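You operate a simulated robot arm through the tools that you are given. There is no shell and no other tool.

The job below is to be done with a simulated robot arm. You get a single attempt, and the scene is never put back.

JOB
Pack the two small cartons on the packing list into the beige crate; shut and latch it. Set down upright: what you pick out.
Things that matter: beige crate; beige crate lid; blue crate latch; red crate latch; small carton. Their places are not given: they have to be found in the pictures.

Only the result counts: the job must be done as asked and must still hold three seconds after the hand-in. Knocking over, shifting, dropping, spilling or breaking anything else fails it.

ROBOT AND FRAMES
A 6-joint arm with a three-finger gripper, fixed in place. Base frame: the origin is on the floor under the middle of its stand, x ahead of it, y to its left, z up. Readings come in m, rad, newtons and seconds.
It reaches about 1.213 m from its shoulder. Its first joint turns from -2.897 to 2.897 rad. Payload 4.89 kg.
Tool frame: the origin (TCP) lies between the finger pads and is the grasp point; the fingertips stand 0.03 m ahead of it; z points along the fingers, y is the line along which they close. The gripper opens to 0.164 m; its body begins 0.125 m behind the TCP.
Orientation is told as [roll, pitch, yaw] about the base's x, y, z axes, in that order, counted from this pose: with the fingers straight down and closing along the base's y, the tool's x points along the base's -x, its y along +y and its z along -z.

CONTROLS
- The arm moves only by the tool servo_tool. Its argument "motion" is a list of rows, each a list of 7 numbers: the turn, a rotation vector about the tool's x, y, z in units of 5 degrees (1.0 is 5 degrees), then the shift along the tool's x, y, z in units of 40 mm (1.0 is 40 mm), then the finger opening in m, from 0 to 0.164. In form: [[wx, wy, wz, x, y, z, gripper], ...]. A call has 1 to 20 rows; each row shifts and turns the commanded pose from where the row before left it, along the tool's axes as they then stand. A call with a number of a shift or a turn outside -1 to 1 is refused whole. Rows are played at 5 a second. More than 0.05 m and 0.15 rad between two rows, or a gripper value outside its range, and nothing of the call is played. A pose out of reach is approached as far as the arm can. The call stops where the force on the tool passes 70 N (or 10 N more than at its start, if that is more) or the arm is blocked; 0.2 s more then pass. Each finger travels about 0.108 m/s and halts on what it meets, pressing with about 34 N; the grip force reading is that of the motor and also rises with nothing between the fingers. The clock runs only during rows and for 0.2 s after the last one: add rows that do not move to give the fingers time. It gives the time, the measured TCP pose, the force on the tool (base axes), the opening and the grip force at its end, in the units of the frame above (readings bear some noise), with the torque about the TCP (base axes, N m) and any sound that the robot's microphone picked up.
- Cameras (640 x 400 px; columns grow to the right, rows downward): "scene" is fixed at [0.2225, -0.6478, 1.4295]; the picture's right is [0.65, -0.76, 0.00], its down [-0.57, -0.48, -0.67] and it looks along [0.51, 0.43, -0.74] (base axes); focal length 214 px, centre (320, 200). "wrist" rides on the gripper at [0.076, -0.002, -0.152] in the tool frame; the picture's right is [0.02, 1.00, 0.00], its down [-0.88, 0.02, -0.47] and it looks along [-0.47, 0.01, 0.88] (tool axes); focal length 247 px, centre (320, 200).
- camera(camera): a new picture of that camera. It takes no simulated time.
- move_column(by): moves the trunk up (or, below 0, down) by that many m; the arm rides with it, the base frame stays. It gives what a move gives, with no picture.
- probe_pixels(camera, pixels): there is no depth. For up to 12 entries [column, row, z] of the newest picture of that camera ("zoom" is the newest enlarged one), the place [x, y] in the base frame at which the ray of that pixel passes the height z, good to about 0.003 m. It takes no simulated time.
- zoom(camera, box): a new picture of the part [left, top, right, bottom] of that camera's present view, enlarged. It takes no simulated time.
- sign_off(): hands the job in; it is judged then, once.

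Leave the gripper open and the arm clear of the work at the hand-in unless told otherwise.

The tools are called after "Call:" as name(argument=value, ...) on one line, values as JSON. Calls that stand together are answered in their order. servo_tool: Moves the arm, as the interface text tells. Its arguments: {"type":"object","properties":{"motion":{"type":"array","items":{"type":"array","items":{"type":"number"}}}},"required":["motion"]} The other tools are called the same way: move_column (by) moves the trunk up or down; camera (camera) takes a picture; probe_pixels (camera, pixels) gives the place at which the rays of pixels pass given heights; zoom (camera, box) takes an enlarged picture of a part of a camera's view; sign_off () hands the job in.

At the start:

```text
time: 0.0
tool_pos: [0.3797, -0.503, 1.4138]
tcp_rot: [-0.001, 0.001, 0.0]
ft_force: [0.5, 0.7, 0.3]
torque: [0.0, 0.01, -0.02]
grip_width: 0.164
grip_force: 0.1
trunk travel left (down, up): [-0.3, 0.09]
```

scene: 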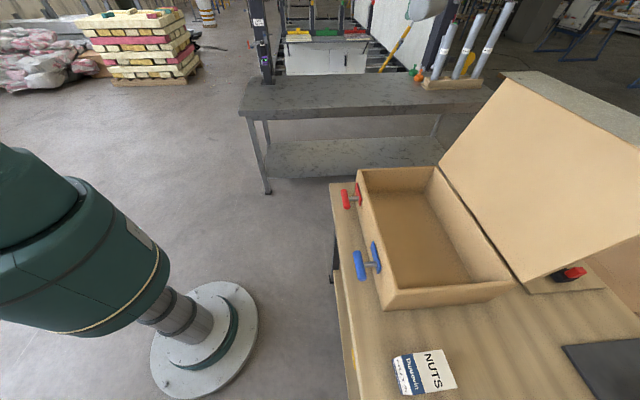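
wrist: 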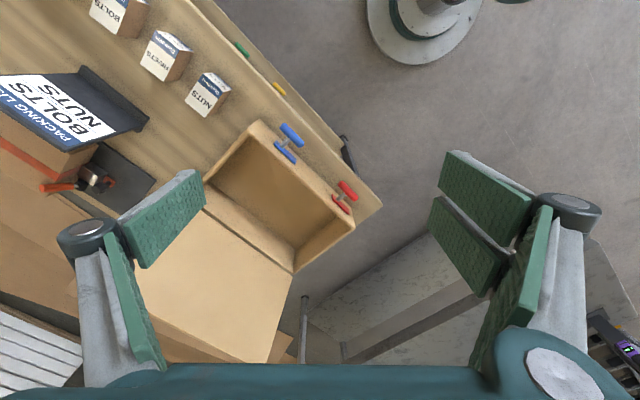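

The wrist picture shows a packing list sign near (50,110) that seems to read BOLTS, NUTS. Three small cartons stand at about (120,15), (165,55) and (207,93). I'll zoom in to read them.

Call:
zoom(camera="wrist", box=[0, 0, 240, 200])

Call:
zoom(camera="scene", box=[320, 150, 640, 400])

```text
2.00 times, centred on (120, 100) of wrist
```

zoom: 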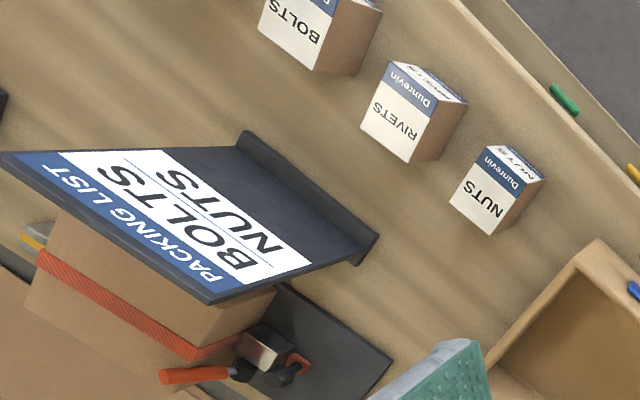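

```text
1.60 times, centred on (480, 275) of scene
```

zoom: 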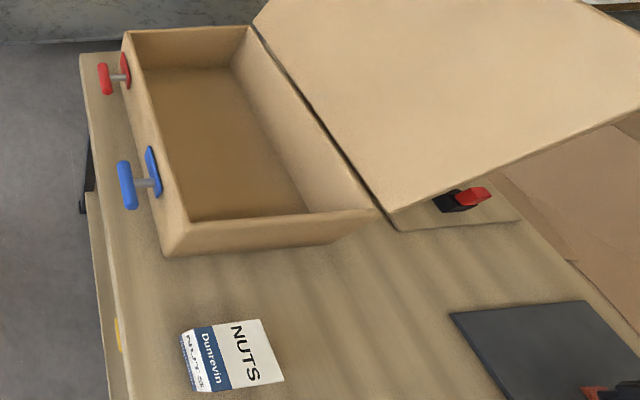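

The packing list reads BOLTS and NUTS, so RIVETS stays where it is. Next I'll triangulate heights by probing the same features in both cameras: the crate corners, the nuts carton and the latches.

Call:
camera(camera="wrist")

Call:
camera(camera="scene")

Call:
probe_pixels(camera="scene", pixels=[[382, 309, 0.7], [382, 309, 0.8], [382, 309, 0.9], [357, 168, 0.7], [357, 168, 0.8], [357, 168, 0.9], [515, 283, 0.8], [515, 283, 0.9], [393, 358, 0.7], [393, 358, 0.8], [440, 349, 0.7], [440, 349, 0.8]])

Call:
probe_pixels(camera="wrist", pixels=[[257, 121, 0.7], [257, 121, 0.8], [257, 121, 0.9], [355, 216, 0.7], [355, 216, 0.8], [355, 216, 0.9], [203, 182, 0.8], [203, 182, 0.9], [231, 89, 0.7], [231, 89, 0.8], [203, 73, 0.7], [203, 73, 0.8]])

```text
taken
```

wrist: 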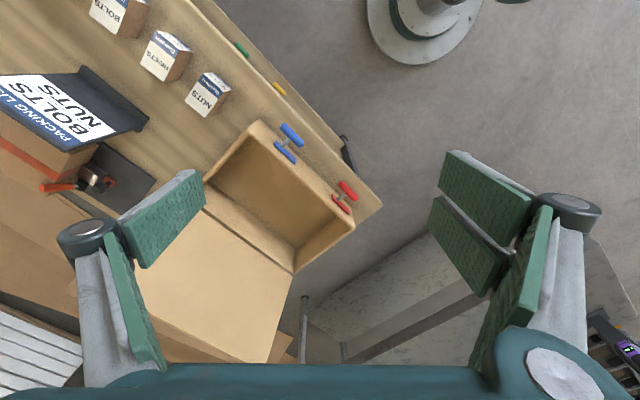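

```text
taken
```

scene: 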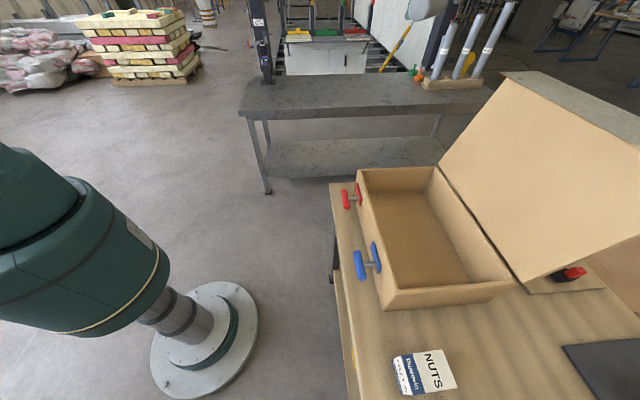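

```text
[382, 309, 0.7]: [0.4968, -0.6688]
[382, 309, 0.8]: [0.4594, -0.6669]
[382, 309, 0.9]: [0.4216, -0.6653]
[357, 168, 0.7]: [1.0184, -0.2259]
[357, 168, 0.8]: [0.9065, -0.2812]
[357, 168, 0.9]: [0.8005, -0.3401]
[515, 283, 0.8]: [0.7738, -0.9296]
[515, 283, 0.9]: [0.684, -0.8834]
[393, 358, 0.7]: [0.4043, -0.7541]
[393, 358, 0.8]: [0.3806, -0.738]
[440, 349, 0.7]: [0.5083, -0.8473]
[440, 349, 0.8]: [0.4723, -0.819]
```

```text
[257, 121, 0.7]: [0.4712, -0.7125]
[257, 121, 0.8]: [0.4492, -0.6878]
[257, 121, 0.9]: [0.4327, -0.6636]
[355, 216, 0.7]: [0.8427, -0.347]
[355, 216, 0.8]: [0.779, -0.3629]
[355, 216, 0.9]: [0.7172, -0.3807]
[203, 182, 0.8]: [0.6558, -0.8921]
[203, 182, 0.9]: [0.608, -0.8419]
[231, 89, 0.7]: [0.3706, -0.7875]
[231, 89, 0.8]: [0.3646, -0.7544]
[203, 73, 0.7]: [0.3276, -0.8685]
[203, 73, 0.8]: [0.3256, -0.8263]
```

I need precise corners, so I'll zoom in on the crate in both views.

Call:
zoom(camera="scene", box=[330, 150, 530, 320])

Call:
zoom(camera="wrist", box=[190, 100, 390, 280])

```text
2.35 times, centred on (430, 235) of scene
```

zoom: 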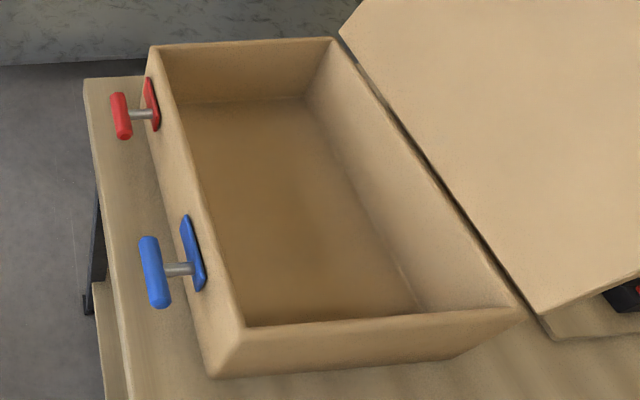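

```text
2.22 times, centred on (290, 190) of wrist
```

zoom: 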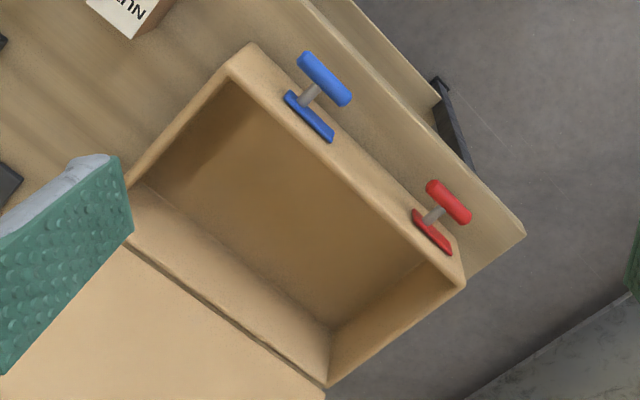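

Now I'll triangulate the rim corners from both views at several heights.

Call:
probe_pixels(camera="scene", pixels=[[397, 289.5, 0.8], [397, 289.5, 0.9], [397, 289.5, 1.0], [357.7, 169, 0.8], [357.7, 169, 0.9], [357.7, 169, 1.0], [435.5, 167, 0.9], [435.5, 167, 1.0], [514, 281, 0.9], [514, 281, 1.0], [384.5, 310, 0.8], [384.5, 310, 0.9]])

Call:
probe_pixels(camera="wrist", pixels=[[249.5, 133.7, 0.8], [249.5, 133.7, 0.9], [249.5, 133.7, 1.0], [354.4, 228.3, 0.8], [354.4, 228.3, 0.9], [354.4, 228.3, 1.0], [293.2, 273.3, 0.9], [293.2, 273.3, 1.0], [204.4, 184, 0.9], [204.4, 184, 1.0], [258.5, 119.3, 0.8], [258.5, 119.3, 0.9]])

```text
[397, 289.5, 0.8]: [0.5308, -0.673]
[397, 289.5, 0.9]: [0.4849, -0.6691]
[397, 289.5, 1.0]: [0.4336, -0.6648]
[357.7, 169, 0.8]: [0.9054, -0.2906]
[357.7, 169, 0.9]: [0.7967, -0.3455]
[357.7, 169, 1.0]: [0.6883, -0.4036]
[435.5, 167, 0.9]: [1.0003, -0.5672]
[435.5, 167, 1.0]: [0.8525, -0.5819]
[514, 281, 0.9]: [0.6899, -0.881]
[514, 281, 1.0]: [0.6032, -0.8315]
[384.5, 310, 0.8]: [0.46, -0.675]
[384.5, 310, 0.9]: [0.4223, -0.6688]
```

```text
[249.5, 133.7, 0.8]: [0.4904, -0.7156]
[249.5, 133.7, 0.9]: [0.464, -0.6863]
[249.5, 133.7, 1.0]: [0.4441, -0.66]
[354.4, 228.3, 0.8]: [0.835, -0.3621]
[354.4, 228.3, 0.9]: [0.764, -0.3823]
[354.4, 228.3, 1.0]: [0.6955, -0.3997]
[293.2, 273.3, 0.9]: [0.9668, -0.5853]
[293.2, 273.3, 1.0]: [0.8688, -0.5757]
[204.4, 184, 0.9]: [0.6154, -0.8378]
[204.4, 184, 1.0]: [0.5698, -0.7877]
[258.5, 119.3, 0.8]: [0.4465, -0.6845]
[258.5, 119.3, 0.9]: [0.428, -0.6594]
```

The rim comes out at about z=0.965 and the table at about z=0.86. Crate corners are roughly A(0.45,-0.67), B(0.71,-0.39), C(0.90,-0.58) and D(0.64,-0.85). The front wall, with both latches, faces the robot. Next I'll move the wrist camera nearer the cartons, staying high.

Call:
servo_tool(motion=[[0, 0, 0, 0.444, -0.686, 0.594, 0.164], [0, 0, 0, 0.444, -0.686, 0.594, 0.164], [0, 0, 0, 0.444, -0.686, 0.594, 0.164], [0, 0, 0, 0.444, -0.686, 0.594, 0.164], [0, 0, 0, 0.444, -0.686, 0.594, 0.164], [0, 0, 0, 0.444, -0.686, 0.594, 0.164], [0, 0, 0, 0.444, -0.686, 0.594, 0.164], [0, 0, 0, 0.444, -0.686, 0.594, 0.164], [0, 0, 0, 0.444, -0.686, 0.594, 0.164], [0, 0, 0, 0, 0, 0, 0.164]])

Call:
camera(camera="wrist")

Call:
camera(camera="scene")

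```text
time: 2.2
tool_pos: [0.2195, -0.7513, 1.2001]
tcp_rot: [-0.001, 0.0, 0.0]
ft_force: [0.5, -1.6, -1.1]
torque: [0.24, -0.1, -0.02]
grip_width: 0.1638
grip_force: 0.1
trunk travel left (down, up): [-0.3, 0.09]
```

```text
taken
```

wrist: 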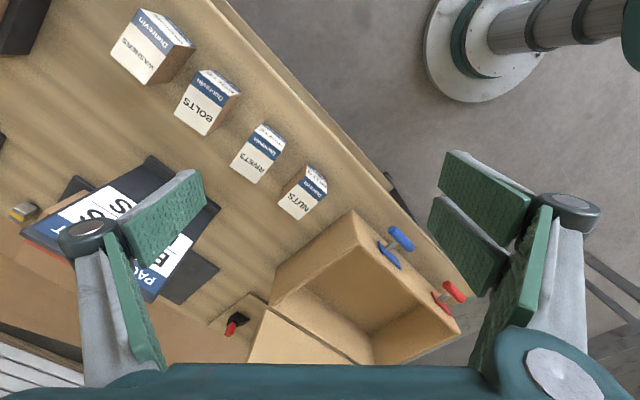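

```text
taken
```

scene: 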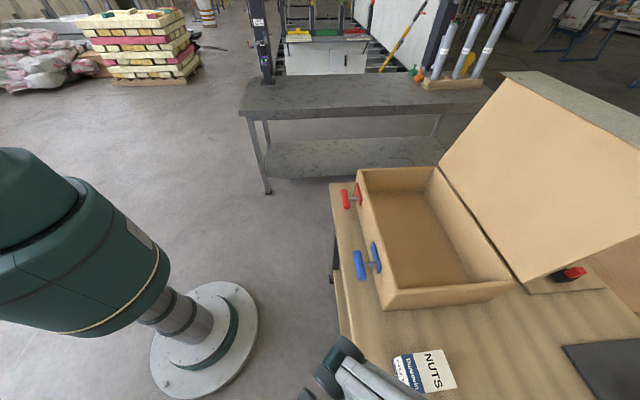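

Four cartons stand in a row: WASHERS, BOLTS, RIVETS and NUTS. I'll zoom in on them to get exact corners and check the sign again.

Call:
zoom(camera="wrist", box=[160, 50, 340, 230])

Call:
zoom(camera="wrist", box=[0, 0, 240, 150])

Call:
zoom(camera="scene", box=[380, 330, 480, 400])

```text
2.22 times, centred on (250, 140) of wrist
```

zoom: 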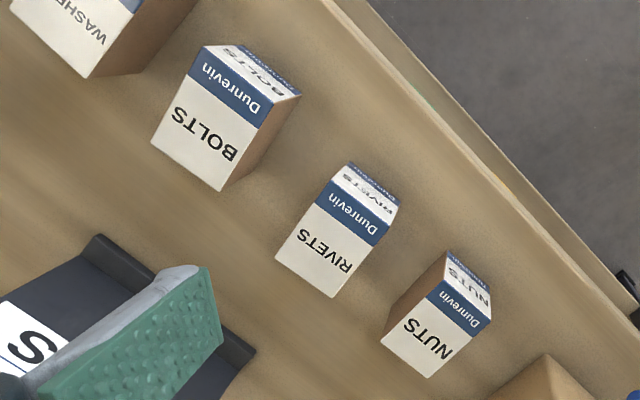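

```text
2.67 times, centred on (120, 75) of wrist
```

zoom: 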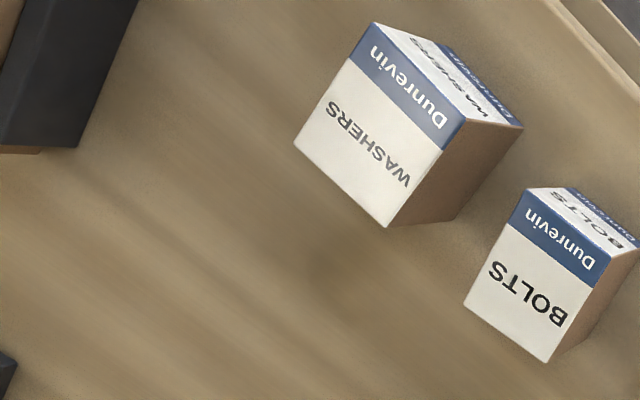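

```text
5.71 times, centred on (430, 365) of scene
```

zoom: 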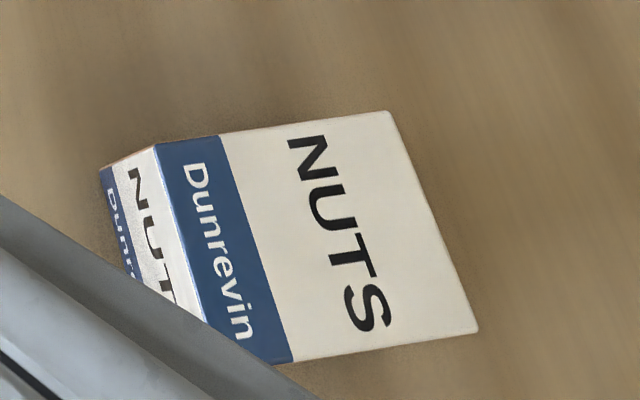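

I'll probe the NUTS top corners in both views to get the carton height, and BOLTS in the wrist view.

Call:
probe_pixels(camera="zoom", pixels=[[155, 143, 0.88], [155, 143, 0.92], [155, 143, 0.96], [387, 110, 0.88], [387, 110, 0.92], [387, 110, 0.96], [478, 330, 0.88], [478, 330, 0.92], [478, 330, 0.96]])

Call:
probe_pixels(camera="wrist", pixels=[[327, 194.9, 0.88], [327, 194.9, 0.92], [327, 194.9, 0.96], [298.6, 220.1, 0.88], [298.6, 220.1, 0.92], [298.6, 220.1, 0.96], [277, 203.5, 0.88], [277, 203.5, 0.92], [277, 203.5, 0.96]])

```text
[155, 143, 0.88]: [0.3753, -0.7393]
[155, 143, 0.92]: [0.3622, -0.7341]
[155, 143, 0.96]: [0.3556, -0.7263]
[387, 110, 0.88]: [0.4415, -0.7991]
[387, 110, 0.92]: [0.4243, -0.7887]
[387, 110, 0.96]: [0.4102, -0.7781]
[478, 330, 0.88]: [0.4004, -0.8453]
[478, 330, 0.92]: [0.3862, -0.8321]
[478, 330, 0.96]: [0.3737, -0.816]
```

```text
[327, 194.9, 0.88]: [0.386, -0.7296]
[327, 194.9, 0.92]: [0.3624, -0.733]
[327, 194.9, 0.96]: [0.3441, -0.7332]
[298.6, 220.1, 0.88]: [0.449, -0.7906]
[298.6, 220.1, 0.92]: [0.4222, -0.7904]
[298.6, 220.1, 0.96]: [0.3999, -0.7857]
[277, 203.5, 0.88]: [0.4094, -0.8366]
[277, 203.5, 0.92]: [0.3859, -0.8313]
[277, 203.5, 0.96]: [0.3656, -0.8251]
```

The NUTS top face sits at z≈0.92, centred near (0.374,-0.7825), about 0.083 × 0.056 m. Now I'll probe the carton base corner for the table height, and the BOLTS corners.

Call:
probe_pixels(camera="wrist", pixels=[[326.5, 181.4, 0.84], [326.5, 181.4, 0.86], [326.5, 181.4, 0.88], [197.3, 71.1, 0.93], [197.3, 71.1, 0.95], [228.4, 94.1, 0.93], [228.4, 94.1, 0.95], [205.9, 135.5, 0.93], [205.9, 135.5, 0.95], [173.5, 113.9, 0.93], [173.5, 113.9, 0.95], [241, 92.7, 0.86]])

Call:
probe_pixels(camera="wrist", pixels=[[259.5, 125, 0.93], [285, 140.5, 0.93], [256, 183.5, 0.93], [230, 165.5, 0.93], [259.5, 125, 0.91], [285, 140.5, 0.91], [256, 183.5, 0.91], [230, 165.5, 0.91]])

```text
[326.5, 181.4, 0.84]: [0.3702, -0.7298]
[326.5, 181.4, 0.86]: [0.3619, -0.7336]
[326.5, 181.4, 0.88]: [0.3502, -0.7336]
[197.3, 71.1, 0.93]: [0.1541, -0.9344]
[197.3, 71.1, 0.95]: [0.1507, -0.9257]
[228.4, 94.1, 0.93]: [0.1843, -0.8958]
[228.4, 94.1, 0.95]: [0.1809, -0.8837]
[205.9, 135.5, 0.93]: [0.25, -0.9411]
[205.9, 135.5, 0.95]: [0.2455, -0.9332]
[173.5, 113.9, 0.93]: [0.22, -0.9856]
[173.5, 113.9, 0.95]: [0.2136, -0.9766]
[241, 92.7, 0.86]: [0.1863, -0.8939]
```

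```text
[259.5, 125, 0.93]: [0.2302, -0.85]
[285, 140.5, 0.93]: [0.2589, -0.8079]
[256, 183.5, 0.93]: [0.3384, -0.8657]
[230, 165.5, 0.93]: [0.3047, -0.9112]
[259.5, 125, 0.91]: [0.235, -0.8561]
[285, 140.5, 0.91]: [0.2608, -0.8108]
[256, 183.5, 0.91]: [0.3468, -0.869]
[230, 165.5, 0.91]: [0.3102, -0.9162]
```

Table z≈0.86, NUTS top 0.92, BOLTS top 0.93 at centre about (0.202,-0.939). I'll grip each carton along its long axis so the fingers stay out of the gaps between neighbours. For NUTS that means yawing about +47.5° and moving above it at z=1.06.

Call:
servo_tool(motion=[[0, 0, -0.95, 0, 0, 0, 0.164], [0, 0, -0.95, 0, 0, 0, 0.164], [0, 0, -0.95, 0, 0, 0, 0.164], [0, 0, -0.95, 0, 0, 0, 0.164], [0, 0, -0.95, 0, 0, 0, 0.164], [0, 0, -0.95, 0, 0, 0, 0.164], [0, 0, -0.95, 0, 0, 0, 0.164], [0, 0, -0.95, 0, 0, 0, 0.164], [0, 0, -0.95, 0, 0, 0, 0.164], [0, 0, -0.95, 0, 0, 0, 0.164], [0, 0, 0, -0.339, -0.5625, 0.583, 0.164], [0, 0, 0, -0.339, -0.5625, 0.583, 0.164], [0, 0, 0, -0.339, -0.5625, 0.583, 0.164], [0, 0, 0, -0.339, -0.5625, 0.583, 0.164], [0, 0, 0, -0.339, -0.5625, 0.583, 0.164], [0, 0, 0, -0.339, -0.5625, 0.583, 0.164], [0, 0, 0, 0, 0, 0, 0.164]])

Call:
camera(camera="wrist")

Call:
camera(camera="scene")

```text
time: 5.8
tool_pos: [0.3748, -0.7815, 1.06]
tcp_rot: [0.001, 0.0, 0.829]
ft_force: [0.8, -0.9, -1.7]
torque: [0.09, 0.09, 0.01]
grip_width: 0.1638
grip_force: 0.1
trunk travel left (down, up): [-0.3, 0.09]
```

```text
taken
```

wrist: 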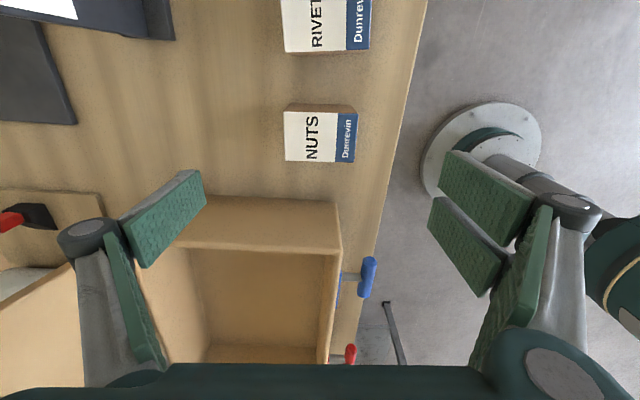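

```text
taken
```

scene: 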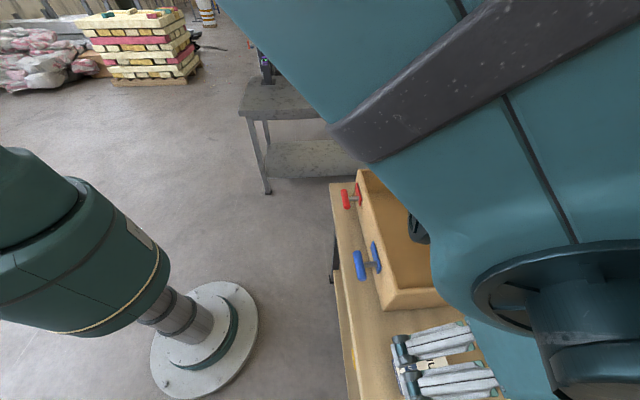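

NUTS lines up with the image axes at about (320,137). I'll probe its top corners to refine the centre.

Call:
zoom(camera="wrist", box=[260, 80, 400, 180])

Call:
probe_pixels(camera="wrist", pixels=[[285, 111, 0.92], [357, 113.5, 0.92], [354, 163, 0.92], [285, 161, 0.92]])

```text
4.00 times, centred on (330, 130) of wrist
```

zoom: 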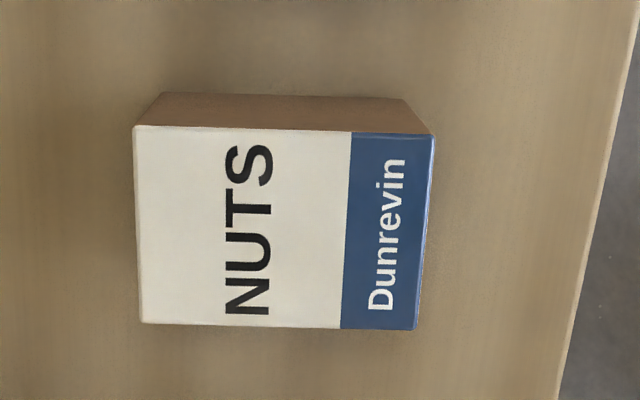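

```text
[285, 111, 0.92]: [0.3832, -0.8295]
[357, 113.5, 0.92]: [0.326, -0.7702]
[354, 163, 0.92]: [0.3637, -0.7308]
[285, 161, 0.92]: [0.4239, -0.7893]
```

The centre refines to (0.374,-0.780) with the long axis at 135°, so I'll take off 2.5° of yaw. Then narrow to 0.12, descend to TCP z=0.90, and look before closing.

Call:
servo_tool(motion=[[0, 0, 0.5, 0, 0, 0, 0.12], [0, 0, 0, 0, 0, 0, 0.12], [0, 0, 0, 0, 0.03, 0.8, 0.12], [0, 0, 0, 0, 0, 0.8, 0.12], [0, 0, 0, 0, 0, 0.8, 0.12], [0, 0, 0, 0, 0, 0.8, 0.12], [0, 0, 0, 0, 0, 0.8, 0.12], [0, 0, 0, 0, 0, 0, 0.12]])

Call:
camera(camera="wrist")

```text
time: 7.6
tool_pos: [0.3748, -0.7804, 0.9005]
tcp_rot: [0.0, 0.0, 0.785]
ft_force: [0.0, -0.5, -1.2]
torque: [0.06, 0.03, 0.03]
grip_width: 0.1199
grip_force: 0.1
trunk travel left (down, up): [-0.3, 0.09]
```

```text
taken
```

wrist: 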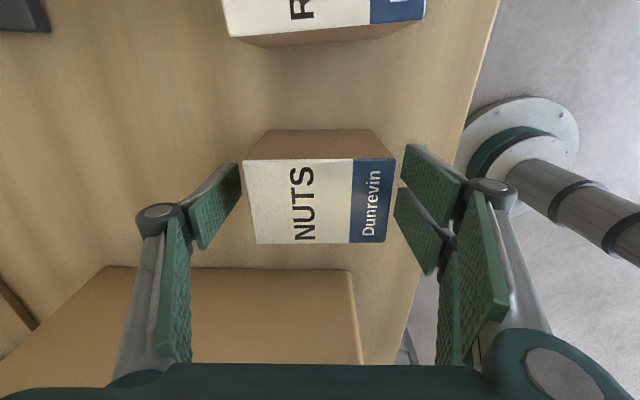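

NUTS sits centred between the fingers and RIVETS is well clear. Closing on it now.

Call:
servo_tool(motion=[[0, 0, 0, 0, 0, 0, 0.06], [0, 0, 0, 0, 0, 0, 0.06], [0, 0, 0, 0, 0, 0, 0.06], [0, 0, 0, 0, 0, 0, 0.06]])

Call:
camera(camera="wrist")

```text
time: 8.6
tool_pos: [0.3742, -0.7795, 0.9003]
tcp_rot: [0.0, -0.001, 0.785]
ft_force: [0.3, 0.5, 0.2]
torque: [-0.01, 0.03, 0.08]
grip_width: 0.0846
grip_force: 33.4
trunk travel left (down, up): [-0.3, 0.09]
```

```text
taken
```

wrist: 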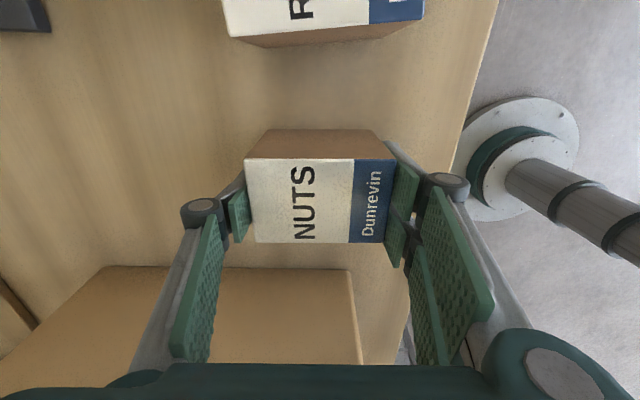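

NUTS is gripped at 0.0846 m with 33 N. I'll lift straight up to z≈1.08, then carry it over the near end of the crate at (0.615,-0.684).

Call:
servo_tool(motion=[[0, 0, 0, 0, 0, -0.3, 0.06], [0, 0, 0, 0, 0, -0.7, 0.06], [0, 0, 0, 0, 0, -0.9, 0.06], [0, 0, 0, 0, 0, -0.9, 0.06], [0, 0, 0, 0, 0, -0.9, 0.06], [0, 0, 0, 0, 0, -0.8, 0.06], [0, 0, 0, -0.3, -0.13, 0, 0.06], [0, 0, 0, -0.7, -0.3025, 0, 0.06], [0, 0, 0, -0.85, -0.3675, 0, 0.06], [0, 0, 0, -0.85, -0.3675, 0, 0.06], [0, 0, 0, -0.85, -0.3675, 0, 0.06], [0, 0, 0, -0.85, -0.3675, 0, 0.06], [0, 0, 0, -0.85, -0.3675, 0, 0.06], [0, 0, 0, -0.5, -0.216, 0, 0.06], [0, 0, 0, -0.2, -0.086, 0, 0.06], [0, 0, 0, 0, 0, 0, 0.06]])

Call:
camera(camera="wrist")

Call:
camera(camera="scene")

```text
time: 12.0
tool_pos: [0.616, -0.6842, 1.0803]
tcp_rot: [0.0, 0.001, 0.784]
ft_force: [-0.3, 0.2, -3.2]
torque: [0.0, -0.01, 0.0]
grip_width: 0.0844
grip_force: 34.4
trunk travel left (down, up): [-0.3, 0.09]
```

```text
taken
```

wrist: 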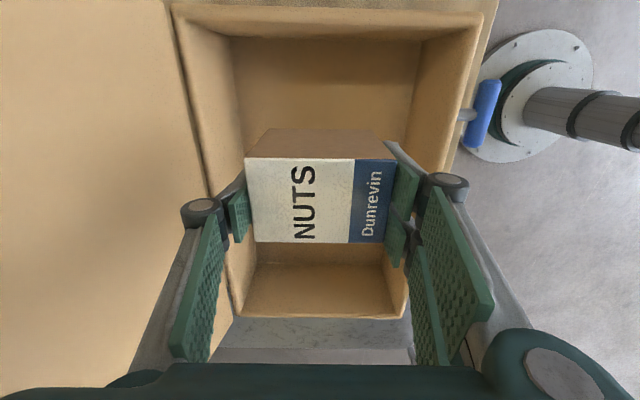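

```text
taken
```

scene: 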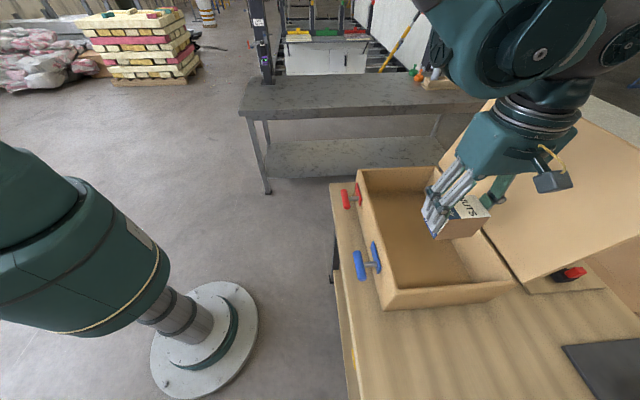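

The crate rim is visible around the carton. I'll probe its corners from this view to check the placing position.

Call:
probe_pixels(camera="wrist", pixels=[[172, 8, 0.965], [484, 16, 0.965], [230, 38, 0.965], [232, 40, 0.87], [423, 42, 0.87], [240, 317, 0.965], [408, 318, 0.965], [255, 262, 0.87], [390, 262, 0.87], [487, 112, 0.93]])

Call:
zoom(camera="wrist", box=[160, 0, 520, 200])

```text
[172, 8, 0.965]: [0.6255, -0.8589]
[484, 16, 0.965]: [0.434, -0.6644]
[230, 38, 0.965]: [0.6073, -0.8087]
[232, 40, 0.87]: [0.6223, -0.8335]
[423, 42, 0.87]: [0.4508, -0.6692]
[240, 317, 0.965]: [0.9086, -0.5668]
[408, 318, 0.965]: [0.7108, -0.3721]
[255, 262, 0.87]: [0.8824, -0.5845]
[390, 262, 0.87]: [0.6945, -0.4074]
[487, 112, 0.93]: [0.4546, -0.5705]
```

```text
1.78 times, centred on (340, 100) of wrist
```

zoom: 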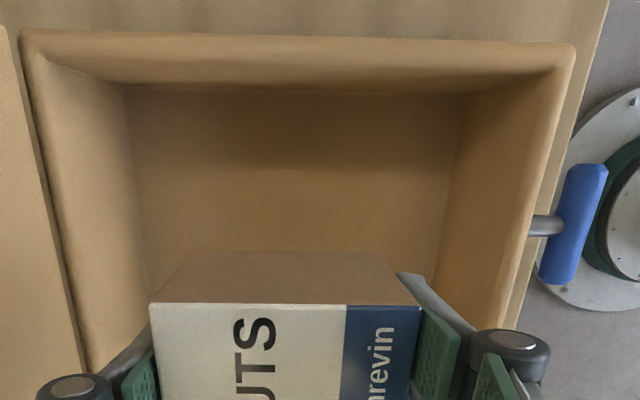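

The current position is well inside the crate. I'll lower to just above the floor (TCP z≈0.92), then feel for contact in small steps.

Call:
servo_tool(motion=[[0, 0, 0, 0, 0, 0.5, 0.06], [0, 0, 0, 0, 0, 0.8, 0.06], [0, 0, 0, 0, 0, 0.8, 0.06], [0, 0, 0, 0, 0, 0.8, 0.06], [0, 0, 0, 0, 0, 0.7, 0.06], [0, 0, 0, 0, 0, 0.4, 0.06], [0, 0, 0, 0, 0, 0, 0.06]])

```text
time: 13.6
tool_pos: [0.6155, -0.6844, 0.9199]
tcp_rot: [-0.002, 0.0, 0.785]
ft_force: [0.6, -0.7, -3.8]
torque: [0.01, 0.01, 0.01]
grip_width: 0.0849
grip_force: 34.7
trunk travel left (down, up): [-0.3, 0.09]
```

No contact yet at z=0.92. The load reads about -3.5 N, which is the carton's weight. I'll keep going in 2.5 mm steps.

Call:
servo_tool(motion=[[0, 0, 0, 0, 0, 0.06, 0.06], [0, 0, 0, 0, 0, 0.06, 0.06], [0, 0, 0, 0, 0, 0, 0.06]])

```text
time: 14.4
tool_pos: [0.616, -0.6833, 0.916]
tcp_rot: [0.0, -0.001, 0.786]
ft_force: [-0.3, -0.3, -3.0]
torque: [0.0, -0.01, 0.01]
grip_width: 0.0845
grip_force: 34.1
trunk travel left (down, up): [-0.3, 0.09]
```

Still no contact at 0.916, so I'll go lower.

Call:
servo_tool(motion=[[0, 0, 0, 0, 0, 0.06, 0.06], [0, 0, 0, 0, 0, 0.06, 0.06], [0, 0, 0, 0, 0, 0, 0.06]])

```text
time: 15.2
tool_pos: [0.6148, -0.6843, 0.9111]
tcp_rot: [-0.001, 0.0, 0.785]
ft_force: [6.4, -6.9, 26.9]
torque: [-0.28, -0.35, 0.03]
grip_width: 0.0846
grip_force: 33.8
trunk travel left (down, up): [-0.3, 0.09]
```

Contact at z≈0.911, so the crate floor is at about 0.871. I'll ease off a millimetre and open slowly to release.

Call:
servo_tool(motion=[[0, 0, 0, 0, 0, -0.02, 0.06], [0, 0, 0, 0, 0, 0, 0.09], [0, 0, 0, 0, 0, 0, 0.105], [0, 0, 0, 0, 0, 0, 0.12], [0, 0, 0, 0, 0, 0, 0.12]])

Call:
camera(camera="wrist")

```text
time: 16.4
tool_pos: [0.6153, -0.6848, 0.9112]
tcp_rot: [0.001, 0.0, 0.784]
ft_force: [-0.2, -0.5, 0.1]
torque: [-0.01, 0.01, 0.0]
grip_width: 0.1199
grip_force: 0.0
trunk travel left (down, up): [-0.3, 0.09]
```

```text
taken
```

wrist: 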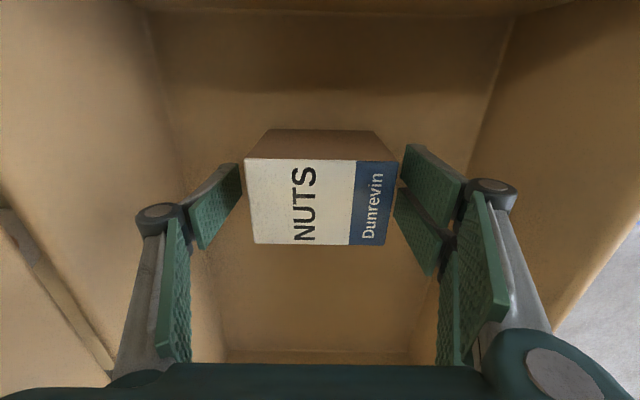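

NUTS stands upright on the crate floor and is released. I'll lift out and travel above the BOLTS carton.

Call:
servo_tool(motion=[[0, 0, 0, 0, 0, -0.5, 0.12], [0, 0, 0, 0, 0, -0.9, 0.12], [0, 0, 0, 0, 0, -0.9, 0.12], [0, 0, 0, 0, 0, -0.9, 0.12], [0, 0, 0, 0, 0, -0.9, 0.12], [0, 0, 0, 0, 0, -0.6, 0.12], [0, 0, 0, 0.982, 0.234, 0, 0.12], [0, 0, 0, 0.982, 0.234, 0, 0.12], [0, 0, 0, 0.982, 0.234, 0, 0.12], [0, 0, 0, 0.982, 0.234, 0, 0.12], [0, 0, 0, 0.982, 0.234, 0, 0.12], [0, 0, 0, 0.982, 0.234, 0, 0.12], [0, 0, 0, 0.982, 0.234, 0, 0.12], [0, 0, 0, 0.982, 0.234, 0, 0.12], [0, 0, 0, 0.982, 0.234, 0, 0.12], [0, 0, 0, 0.982, 0.234, 0, 0.12], [0, 0, 0, 0.982, 0.234, 0, 0.12], [0, 0, 0, 0.982, 0.234, 0, 0.12], [0, 0, 0, 0, 0, 0, 0.12]])

Call:
camera(camera="wrist")

Call:
camera(camera="scene")

```text
time: 20.4
tool_pos: [0.2023, -0.9393, 1.0982]
tcp_rot: [0.001, 0.0, 0.784]
ft_force: [-0.9, -1.0, -0.2]
torque: [0.04, -0.11, 0.01]
grip_width: 0.1198
grip_force: 0.0
trunk travel left (down, up): [-0.3, 0.09]
```

```text
taken
```

wrist: 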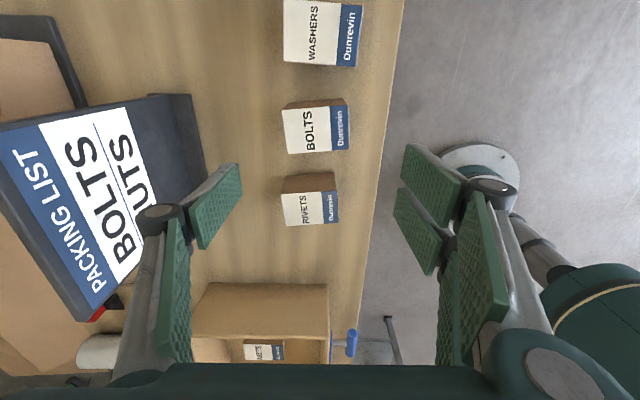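

```text
taken
```

scene: 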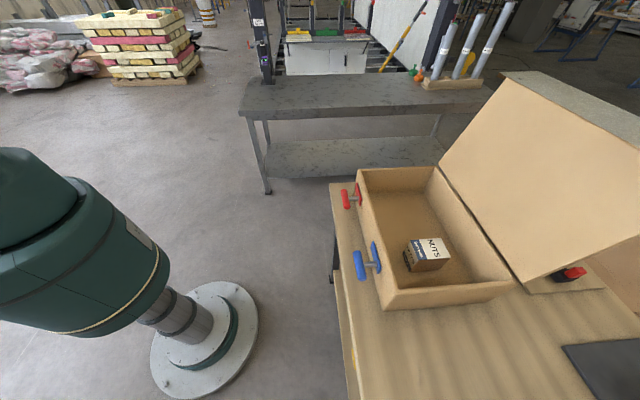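

NUTS is visible inside the crate. BOLTS shows at (316,130) in the wrist view, so I'll zoom for precise corners.

Call:
zoom(camera="wrist", box=[260, 80, 380, 160])

```text
5.00 times, centred on (320, 120) of wrist
```

zoom: 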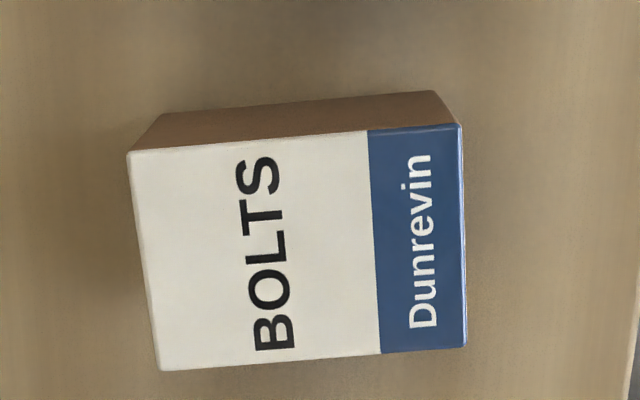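

Call:
probe_pixels(camera="zoom", pixels=[[127, 152, 0.93], [462, 124, 0.93], [467, 346, 0.93], [160, 371, 0.93], [165, 113, 0.86], [438, 90, 0.86]])

```text
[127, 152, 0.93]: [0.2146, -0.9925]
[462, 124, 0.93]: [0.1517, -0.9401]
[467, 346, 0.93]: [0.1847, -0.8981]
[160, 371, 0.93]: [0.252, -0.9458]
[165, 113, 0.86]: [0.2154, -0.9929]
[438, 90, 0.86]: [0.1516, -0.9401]
```

BOLTS is centred at (0.2008,-0.944), its long axis at 142.4° and its top at 0.93. I'll rotate to match, correct the position and descend to z=0.905.

Call:
servo_tool(motion=[[0, 0, -0.74, 0, 0, 0, 0.12], [0, 0, -0.74, 0, 0, 0, 0.12], [0, 0, 0, 0.12, -0.04, 0, 0.12], [0, 0, 0, 0, 0, 0.7, 0.12], [0, 0, 0, 0, 0, 0.8, 0.12], [0, 0, 0, 0, 0, 0.8, 0.12], [0, 0, 0, 0, 0, 0.8, 0.12], [0, 0, 0, 0, 0, 0.8, 0.12], [0, 0, 0, 0, 0, 0.6, 0.12], [0, 0, 0, 0, 0, 0.33, 0.12], [0, 0, 0, 0, 0, 0, 0.12]])

Call:
camera(camera="wrist")

```text
time: 22.8
tool_pos: [0.2012, -0.9426, 0.907]
tcp_rot: [0.0, 0.001, 0.916]
ft_force: [-0.5, -0.5, 0.5]
torque: [0.05, -0.02, 0.0]
grip_width: 0.1201
grip_force: 0.1
trunk travel left (down, up): [-0.3, 0.09]
```

```text
taken
```

wrist: 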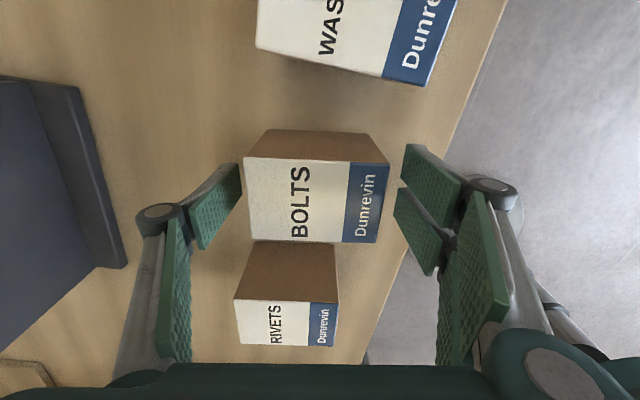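

BOLTS is between the fingers and RIVETS is clear. After a 2 mm nudge toward the left finger, I'll close.

Call:
servo_tool(motion=[[0, 0, 0, 0, -0.05, 0, 0.12], [0, 0, 0, 0, 0, 0, 0.06], [0, 0, 0, 0, 0, 0, 0.06], [0, 0, 0, 0, 0, 0, 0.06], [0, 0, 0, 0, 0, 0, 0.06]])

Call:
camera(camera="wrist")

```text
time: 24.0
tool_pos: [0.2011, -0.9433, 0.906]
tcp_rot: [0.001, -0.002, 0.916]
ft_force: [-0.3, -0.3, 3.1]
torque: [-0.17, 0.02, -0.14]
grip_width: 0.0846
grip_force: 33.9
trunk travel left (down, up): [-0.3, 0.09]
```

```text
taken
```

wrist: 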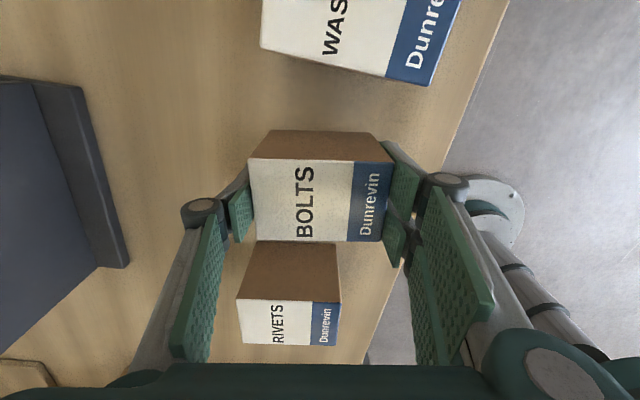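

BOLTS is gripped. Lifting it straight up and turning back to 45°.

Call:
servo_tool(motion=[[0, 0, 0, 0, 0, -0.3, 0.06], [0, 0, 0, 0, 0, -0.7, 0.06], [0, 0, 0, 0, 0, -0.9, 0.06], [0, 0, 0, 0, 0, -0.9, 0.06], [0, 0, 0, 0, 0, -0.9, 0.06], [0, 0, 0, 0, 0, -0.8, 0.06], [0, 0, 0, 0, 0, -0.3, 0.06], [0, 0, 0.74, 0, 0, 0, 0.06], [0, 0, 0.74, 0, 0, 0, 0.06], [0, 0, 0, 0, 0, 0, 0.06]])

Call:
camera(camera="wrist")

```text
time: 26.2
tool_pos: [0.2025, -0.9441, 1.0977]
tcp_rot: [0.002, 0.001, 0.786]
ft_force: [0.8, -0.4, -2.8]
torque: [0.03, -0.03, -0.01]
grip_width: 0.0847
grip_force: 34.0
trunk travel left (down, up): [-0.3, 0.09]
```

```text
taken
```

wrist: 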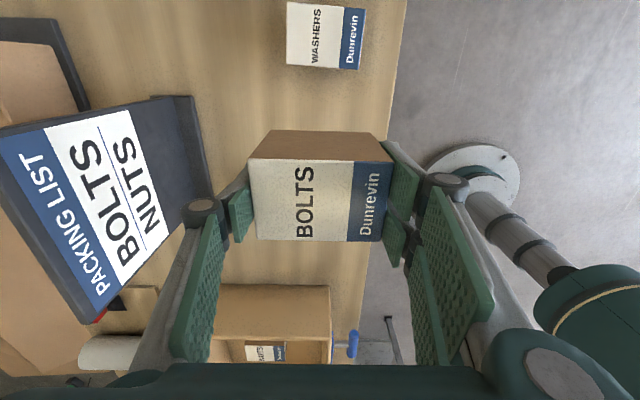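

Holding BOLTS clear. Carrying it to the far part of the crate at (0.72,-0.563), staying at z≈1.10.

Call:
servo_tool(motion=[[0, 0, 0, -0.5175, -0.08, 0, 0.06], [0, 0, 0, -0.99, -0.15, 0, 0.06], [0, 0, 0, -0.99, -0.15, 0, 0.06], [0, 0, 0, -0.99, -0.15, 0, 0.06], [0, 0, 0, -0.99, -0.15, 0, 0.06], [0, 0, 0, -0.99, -0.15, 0, 0.06], [0, 0, 0, -0.99, -0.15, 0, 0.06], [0, 0, 0, -0.99, -0.15, 0, 0.06], [0, 0, 0, -0.99, -0.15, 0, 0.06], [0, 0, 0, -0.99, -0.15, 0, 0.06], [0, 0, 0, -0.99, -0.15, 0, 0.06], [0, 0, 0, -0.99, -0.15, 0, 0.06], [0, 0, 0, -0.99, -0.15, 0, 0.06], [0, 0, 0, -0.99, -0.15, 0, 0.06], [0, 0, 0, -0.99, -0.15, 0, 0.06], [0, 0, 0, -0.99, -0.15, 0, 0.06], [0, 0, 0, -0.5175, -0.08, 0, 0.06], [0, 0, 0, 0, 0, 0, 0.06]])

Call:
camera(camera="wrist")

Call:
camera(camera="scene")

```text
time: 30.0
tool_pos: [0.7206, -0.5627, 1.0991]
tcp_rot: [-0.002, -0.001, 0.786]
ft_force: [1.0, 0.5, -4.2]
torque: [-0.08, 0.09, 0.0]
grip_width: 0.0848
grip_force: 34.6
trunk travel left (down, up): [-0.3, 0.09]
```

```text
taken
```

wrist: 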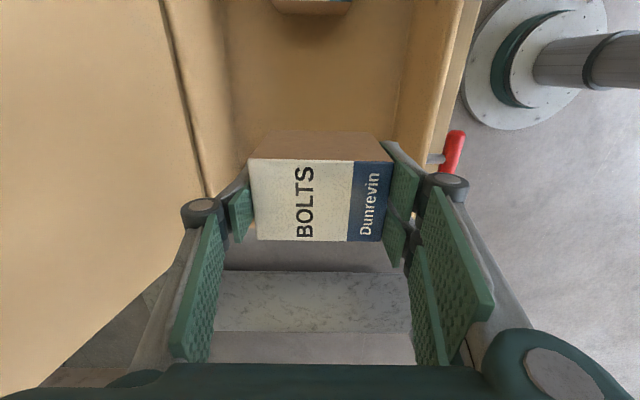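

```text
taken
```

scene: 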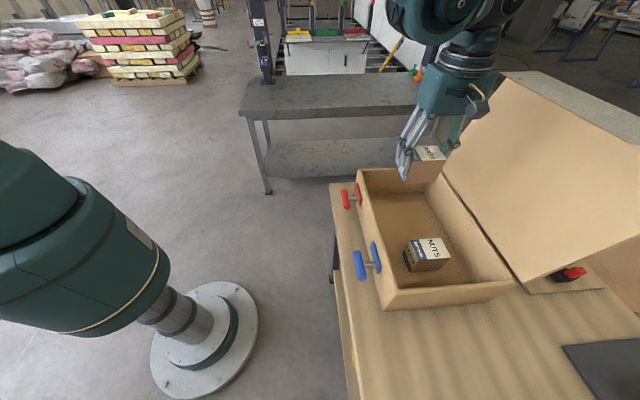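

BOLTS is over the free part of the crate. I'll lower to z≈0.925 and then feel for the floor.

Call:
servo_tool(motion=[[0, 0, 0, 0, 0, 0.5, 0.06], [0, 0, 0, 0, 0, 0.85, 0.06], [0, 0, 0, 0, 0, 0.85, 0.06], [0, 0, 0, 0, 0, 0.85, 0.06], [0, 0, 0, 0, 0, 0.8, 0.06], [0, 0, 0, 0, 0, 0.5, 0.06], [0, 0, 0, 0, 0, 0, 0.06]])

Call:
servo_tool(motion=[[0, 0, 0, 0, 0, 0.06, 0.06], [0, 0, 0, 0, 0, 0.06, 0.06], [0, 0, 0, 0, 0, 0, 0.06]])

```text
time: 31.6
tool_pos: [0.7191, -0.5622, 0.923]
tcp_rot: [0.001, 0.0, 0.787]
ft_force: [1.0, -0.8, -3.7]
torque: [0.04, 0.02, 0.01]
grip_width: 0.0848
grip_force: 34.1
trunk travel left (down, up): [-0.3, 0.09]
```

```text
time: 32.4
tool_pos: [0.7192, -0.5636, 0.919]
tcp_rot: [0.0, -0.001, 0.785]
ft_force: [-0.6, -0.3, -3.2]
torque: [0.03, 0.0, -0.02]
grip_width: 0.0846
grip_force: 34.0
trunk travel left (down, up): [-0.3, 0.09]
```

No contact yet at 0.919. Down another 2–4 mm.

Call:
servo_tool(motion=[[0, 0, 0, 0, 0, 0.05, 0.06], [0, 0, 0, 0, 0, 0, 0.06]])

```text
time: 33.0
tool_pos: [0.7187, -0.5623, 0.9181]
tcp_rot: [-0.001, 0.0, 0.786]
ft_force: [7.4, -7.0, 25.8]
torque: [-0.36, -0.15, -0.11]
grip_width: 0.0847
grip_force: 33.9
trunk travel left (down, up): [-0.3, 0.09]
```

Contact at z≈0.918 with about 26 N. I'll ease off slightly and release.

Call:
servo_tool(motion=[[0, 0, 0, 0, 0, -0.02, 0.06], [0, 0, 0, 0, 0, 0, 0.09], [0, 0, 0, 0, 0, 0, 0.105], [0, 0, 0, 0, 0, 0, 0.12], [0, 0, 0, 0, 0, 0, 0.12]])

Call:
camera(camera="wrist")

```text
time: 34.2
tool_pos: [0.719, -0.5613, 0.9181]
tcp_rot: [0.0, 0.0, 0.787]
ft_force: [0.0, -0.4, 0.5]
torque: [0.01, -0.01, 0.02]
grip_width: 0.1198
grip_force: 0.1
trunk travel left (down, up): [-0.3, 0.09]
```

```text
taken
```

wrist: 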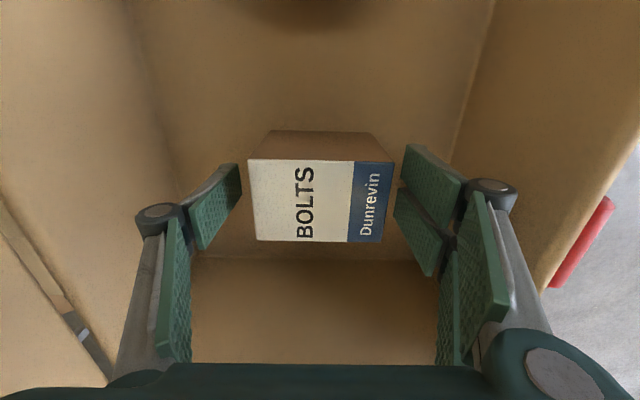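

Both cartons stand upright inside. I'll lift straight out to z≈1.2 and back off toward the aisle side to survey the lid and latches.

Call:
servo_tool(motion=[[0, 0, 0, 0, 0, -0.5, 0.12], [0, 0, 0, 0, 0, -0.9, 0.12], [0, 0, 0, 0, 0, -0.95, 0.12], [0, 0, 0, 0, 0, -0.95, 0.12], [0, 0, 0, 0, 0, -0.95, 0.12], [0, 0, 0, 0, 0, -0.95, 0.12], [0, 0, 0, 0, 0, -0.95, 0.12], [0, 0, 0, 0, 0, -0.9, 0.12], [0, 0, 0, 0.11, 0.94, 0, 0.12], [0, 0, 0, 0.11, 0.94, 0, 0.12], [0, 0, 0, 0.11, 0.94, 0, 0.12], [0, 0, 0, 0.11, 0.94, 0, 0.12], [0, 0, 0, 0.11, 0.94, 0, 0.12], [0, 0, 0, 0.11, 0.94, 0, 0.12], [0, 0, 0, 0.11, 0.94, 0, 0.12], [0, 0, 0, 0.11, 0.94, 0, 0.12], [0, 0, 0, 0.11, 0.94, 0, 0.12], [0, 0, 0, 0, 0, 0, 0.12]])

Call:
servo_tool(motion=[[0, 0, 1, 0, 0, 0, 0.12], [0, 0, 1, 0, 0, 0, 0.12], [0, 0, 1, 0, 0, 0, 0.12], [0, 0, 1, 0, 0, 0, 0.12], [0, 0, 1, 0, 0, 0, 0.12], [0, 0, 1, 0, 0, 0, 0.12], [0, 0, 1, 0, 0, 0, 0.12], [0, 0, 1, 0, 0, 0, 0.12], [0, 0, 1, 0, 0, 0, 0.12], [0, 0, 1, 0, 0, 0, 0.12], [0, 0, 1, 0, 0, 0, 0.12], [0, 0, 1, 0, 0, 0, 0.12], [0, 0, 1, 0, 0, 0, 0.12], [0, 0, 1, 0, 0, 0, 0.12], [0, 0, 1, 0, 0, 0, 0.12], [0, 0, 1, 0, 0, 0, 0.12], [0, 0, 1, 0, 0, 0, 0.12], [0, 0, 1, 0, 0, 0, 0.12], [0, 0, 0, 0, 0, 0, 0.12]])

Call:
camera(camera="wrist")

Call:
camera(camera="scene")

```text
time: 38.0
tool_pos: [0.4499, -0.3499, 1.2009]
tcp_rot: [-0.001, -0.001, 0.784]
ft_force: [-0.6, 0.8, 0.7]
torque: [-0.12, -0.14, -0.02]
grip_width: 0.1201
grip_force: 0.1
trunk travel left (down, up): [-0.3, 0.09]
```

```text
time: 42.0
tool_pos: [0.452, -0.3512, 1.2002]
tcp_rot: [0.0, 0.0, -0.787]
ft_force: [-0.4, 0.5, -0.2]
torque: [0.01, 0.01, -0.05]
grip_width: 0.1201
grip_force: 0.1
trunk travel left (down, up): [-0.3, 0.09]
```

```text
taken
```

wrist: 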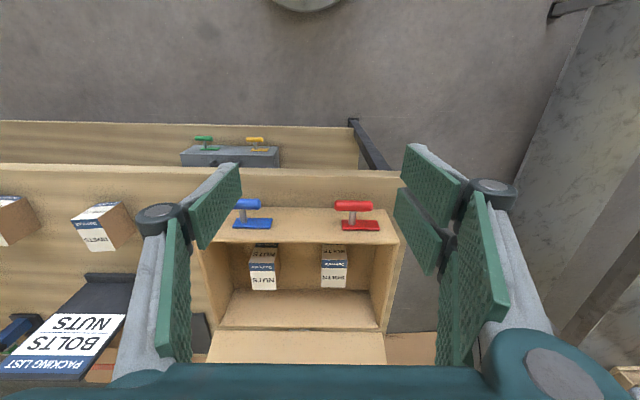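

```text
taken
```

scene: 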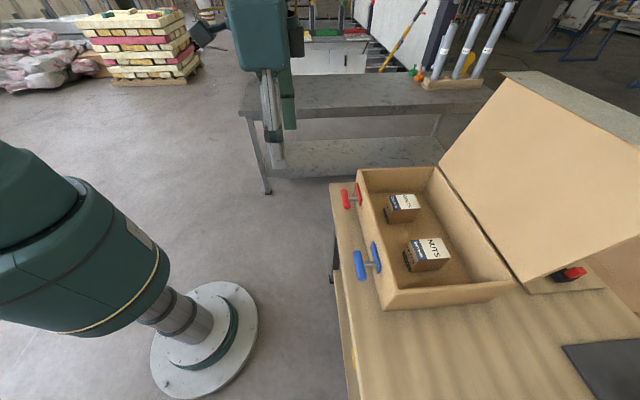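

I see both cartons in the crate with the blue and red latches on its front. A grey box with green and yellow latches sits on a lower shelf and isn't part of this job. I'll zoom in on the latches.

Call:
zoom(camera="wrist", box=[190, 170, 410, 310])

Call:
zoom(camera="scene", box=[330, 160, 410, 300])

```text
2.86 times, centred on (300, 240) of wrist
```

zoom: 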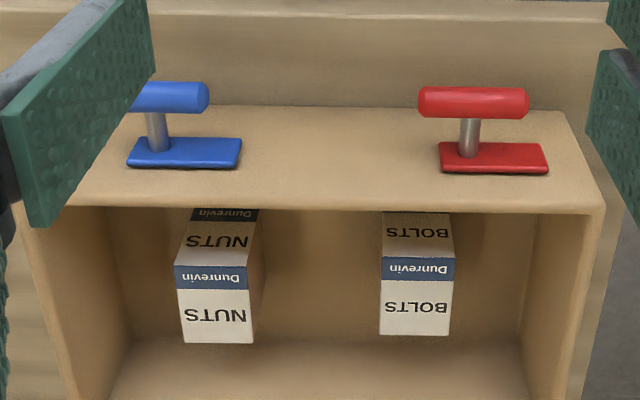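

```text
2.86 times, centred on (370, 230) of scene
```

zoom: 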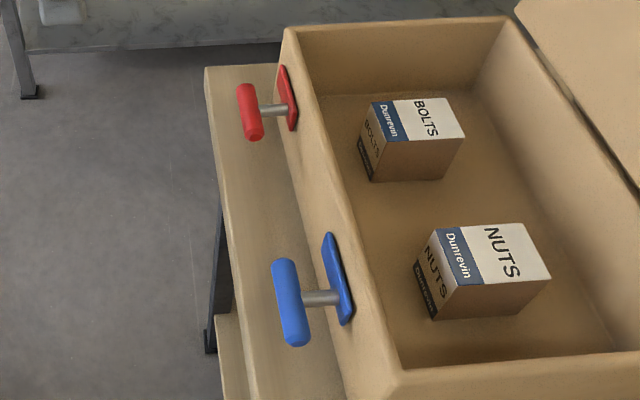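

Each latch is a T-bar on a shaft with an offset tongue plate pointing along +u, toward the red end. That suggests a quarter turn swings the tongue up over the closed lid. I'll triangulate the bars and shafts.

Call:
probe_pixels(camera="scene", pixels=[[345.1, 199.2, 0.9], [345.1, 199.2, 0.93], [345.1, 199.2, 0.96], [359.5, 197.8, 0.9], [359.5, 197.8, 0.93], [359.5, 197.8, 0.96], [359.85, 265.7, 0.9], [359.85, 265.7, 0.93], [359.85, 265.7, 0.96], [376.3, 264, 0.9], [376.3, 264, 0.93], [376.3, 264, 0.96]])

Call:
probe_pixels(camera="wrist", pixels=[[354.25, 206, 0.9], [354.25, 206, 0.93], [354.25, 206, 0.96], [351.8, 225, 0.9], [351.8, 225, 0.93], [351.8, 225, 0.96], [242.5, 204.5, 0.9], [242.5, 204.5, 0.93], [242.5, 204.5, 0.96], [243.3, 223, 0.9], [243.3, 223, 0.93], [243.3, 223, 0.96]])

```text
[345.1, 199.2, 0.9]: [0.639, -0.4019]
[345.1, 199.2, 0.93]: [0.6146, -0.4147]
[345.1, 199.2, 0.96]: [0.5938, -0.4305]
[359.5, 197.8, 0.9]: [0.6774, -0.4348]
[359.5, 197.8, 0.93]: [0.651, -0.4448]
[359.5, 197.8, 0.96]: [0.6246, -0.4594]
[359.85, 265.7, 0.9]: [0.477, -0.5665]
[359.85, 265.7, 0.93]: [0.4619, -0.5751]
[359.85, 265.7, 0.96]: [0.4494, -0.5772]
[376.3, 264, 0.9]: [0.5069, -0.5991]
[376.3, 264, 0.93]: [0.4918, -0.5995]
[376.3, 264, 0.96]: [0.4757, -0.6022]
```

```text
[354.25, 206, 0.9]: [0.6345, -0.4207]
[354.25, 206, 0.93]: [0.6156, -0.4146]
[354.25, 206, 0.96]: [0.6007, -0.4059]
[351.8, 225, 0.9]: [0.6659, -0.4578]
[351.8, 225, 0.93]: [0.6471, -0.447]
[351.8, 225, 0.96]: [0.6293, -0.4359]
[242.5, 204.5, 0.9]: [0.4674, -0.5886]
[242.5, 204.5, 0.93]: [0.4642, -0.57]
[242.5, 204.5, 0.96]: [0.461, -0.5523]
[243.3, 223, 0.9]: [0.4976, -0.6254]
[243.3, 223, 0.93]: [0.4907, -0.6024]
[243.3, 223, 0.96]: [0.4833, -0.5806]
```

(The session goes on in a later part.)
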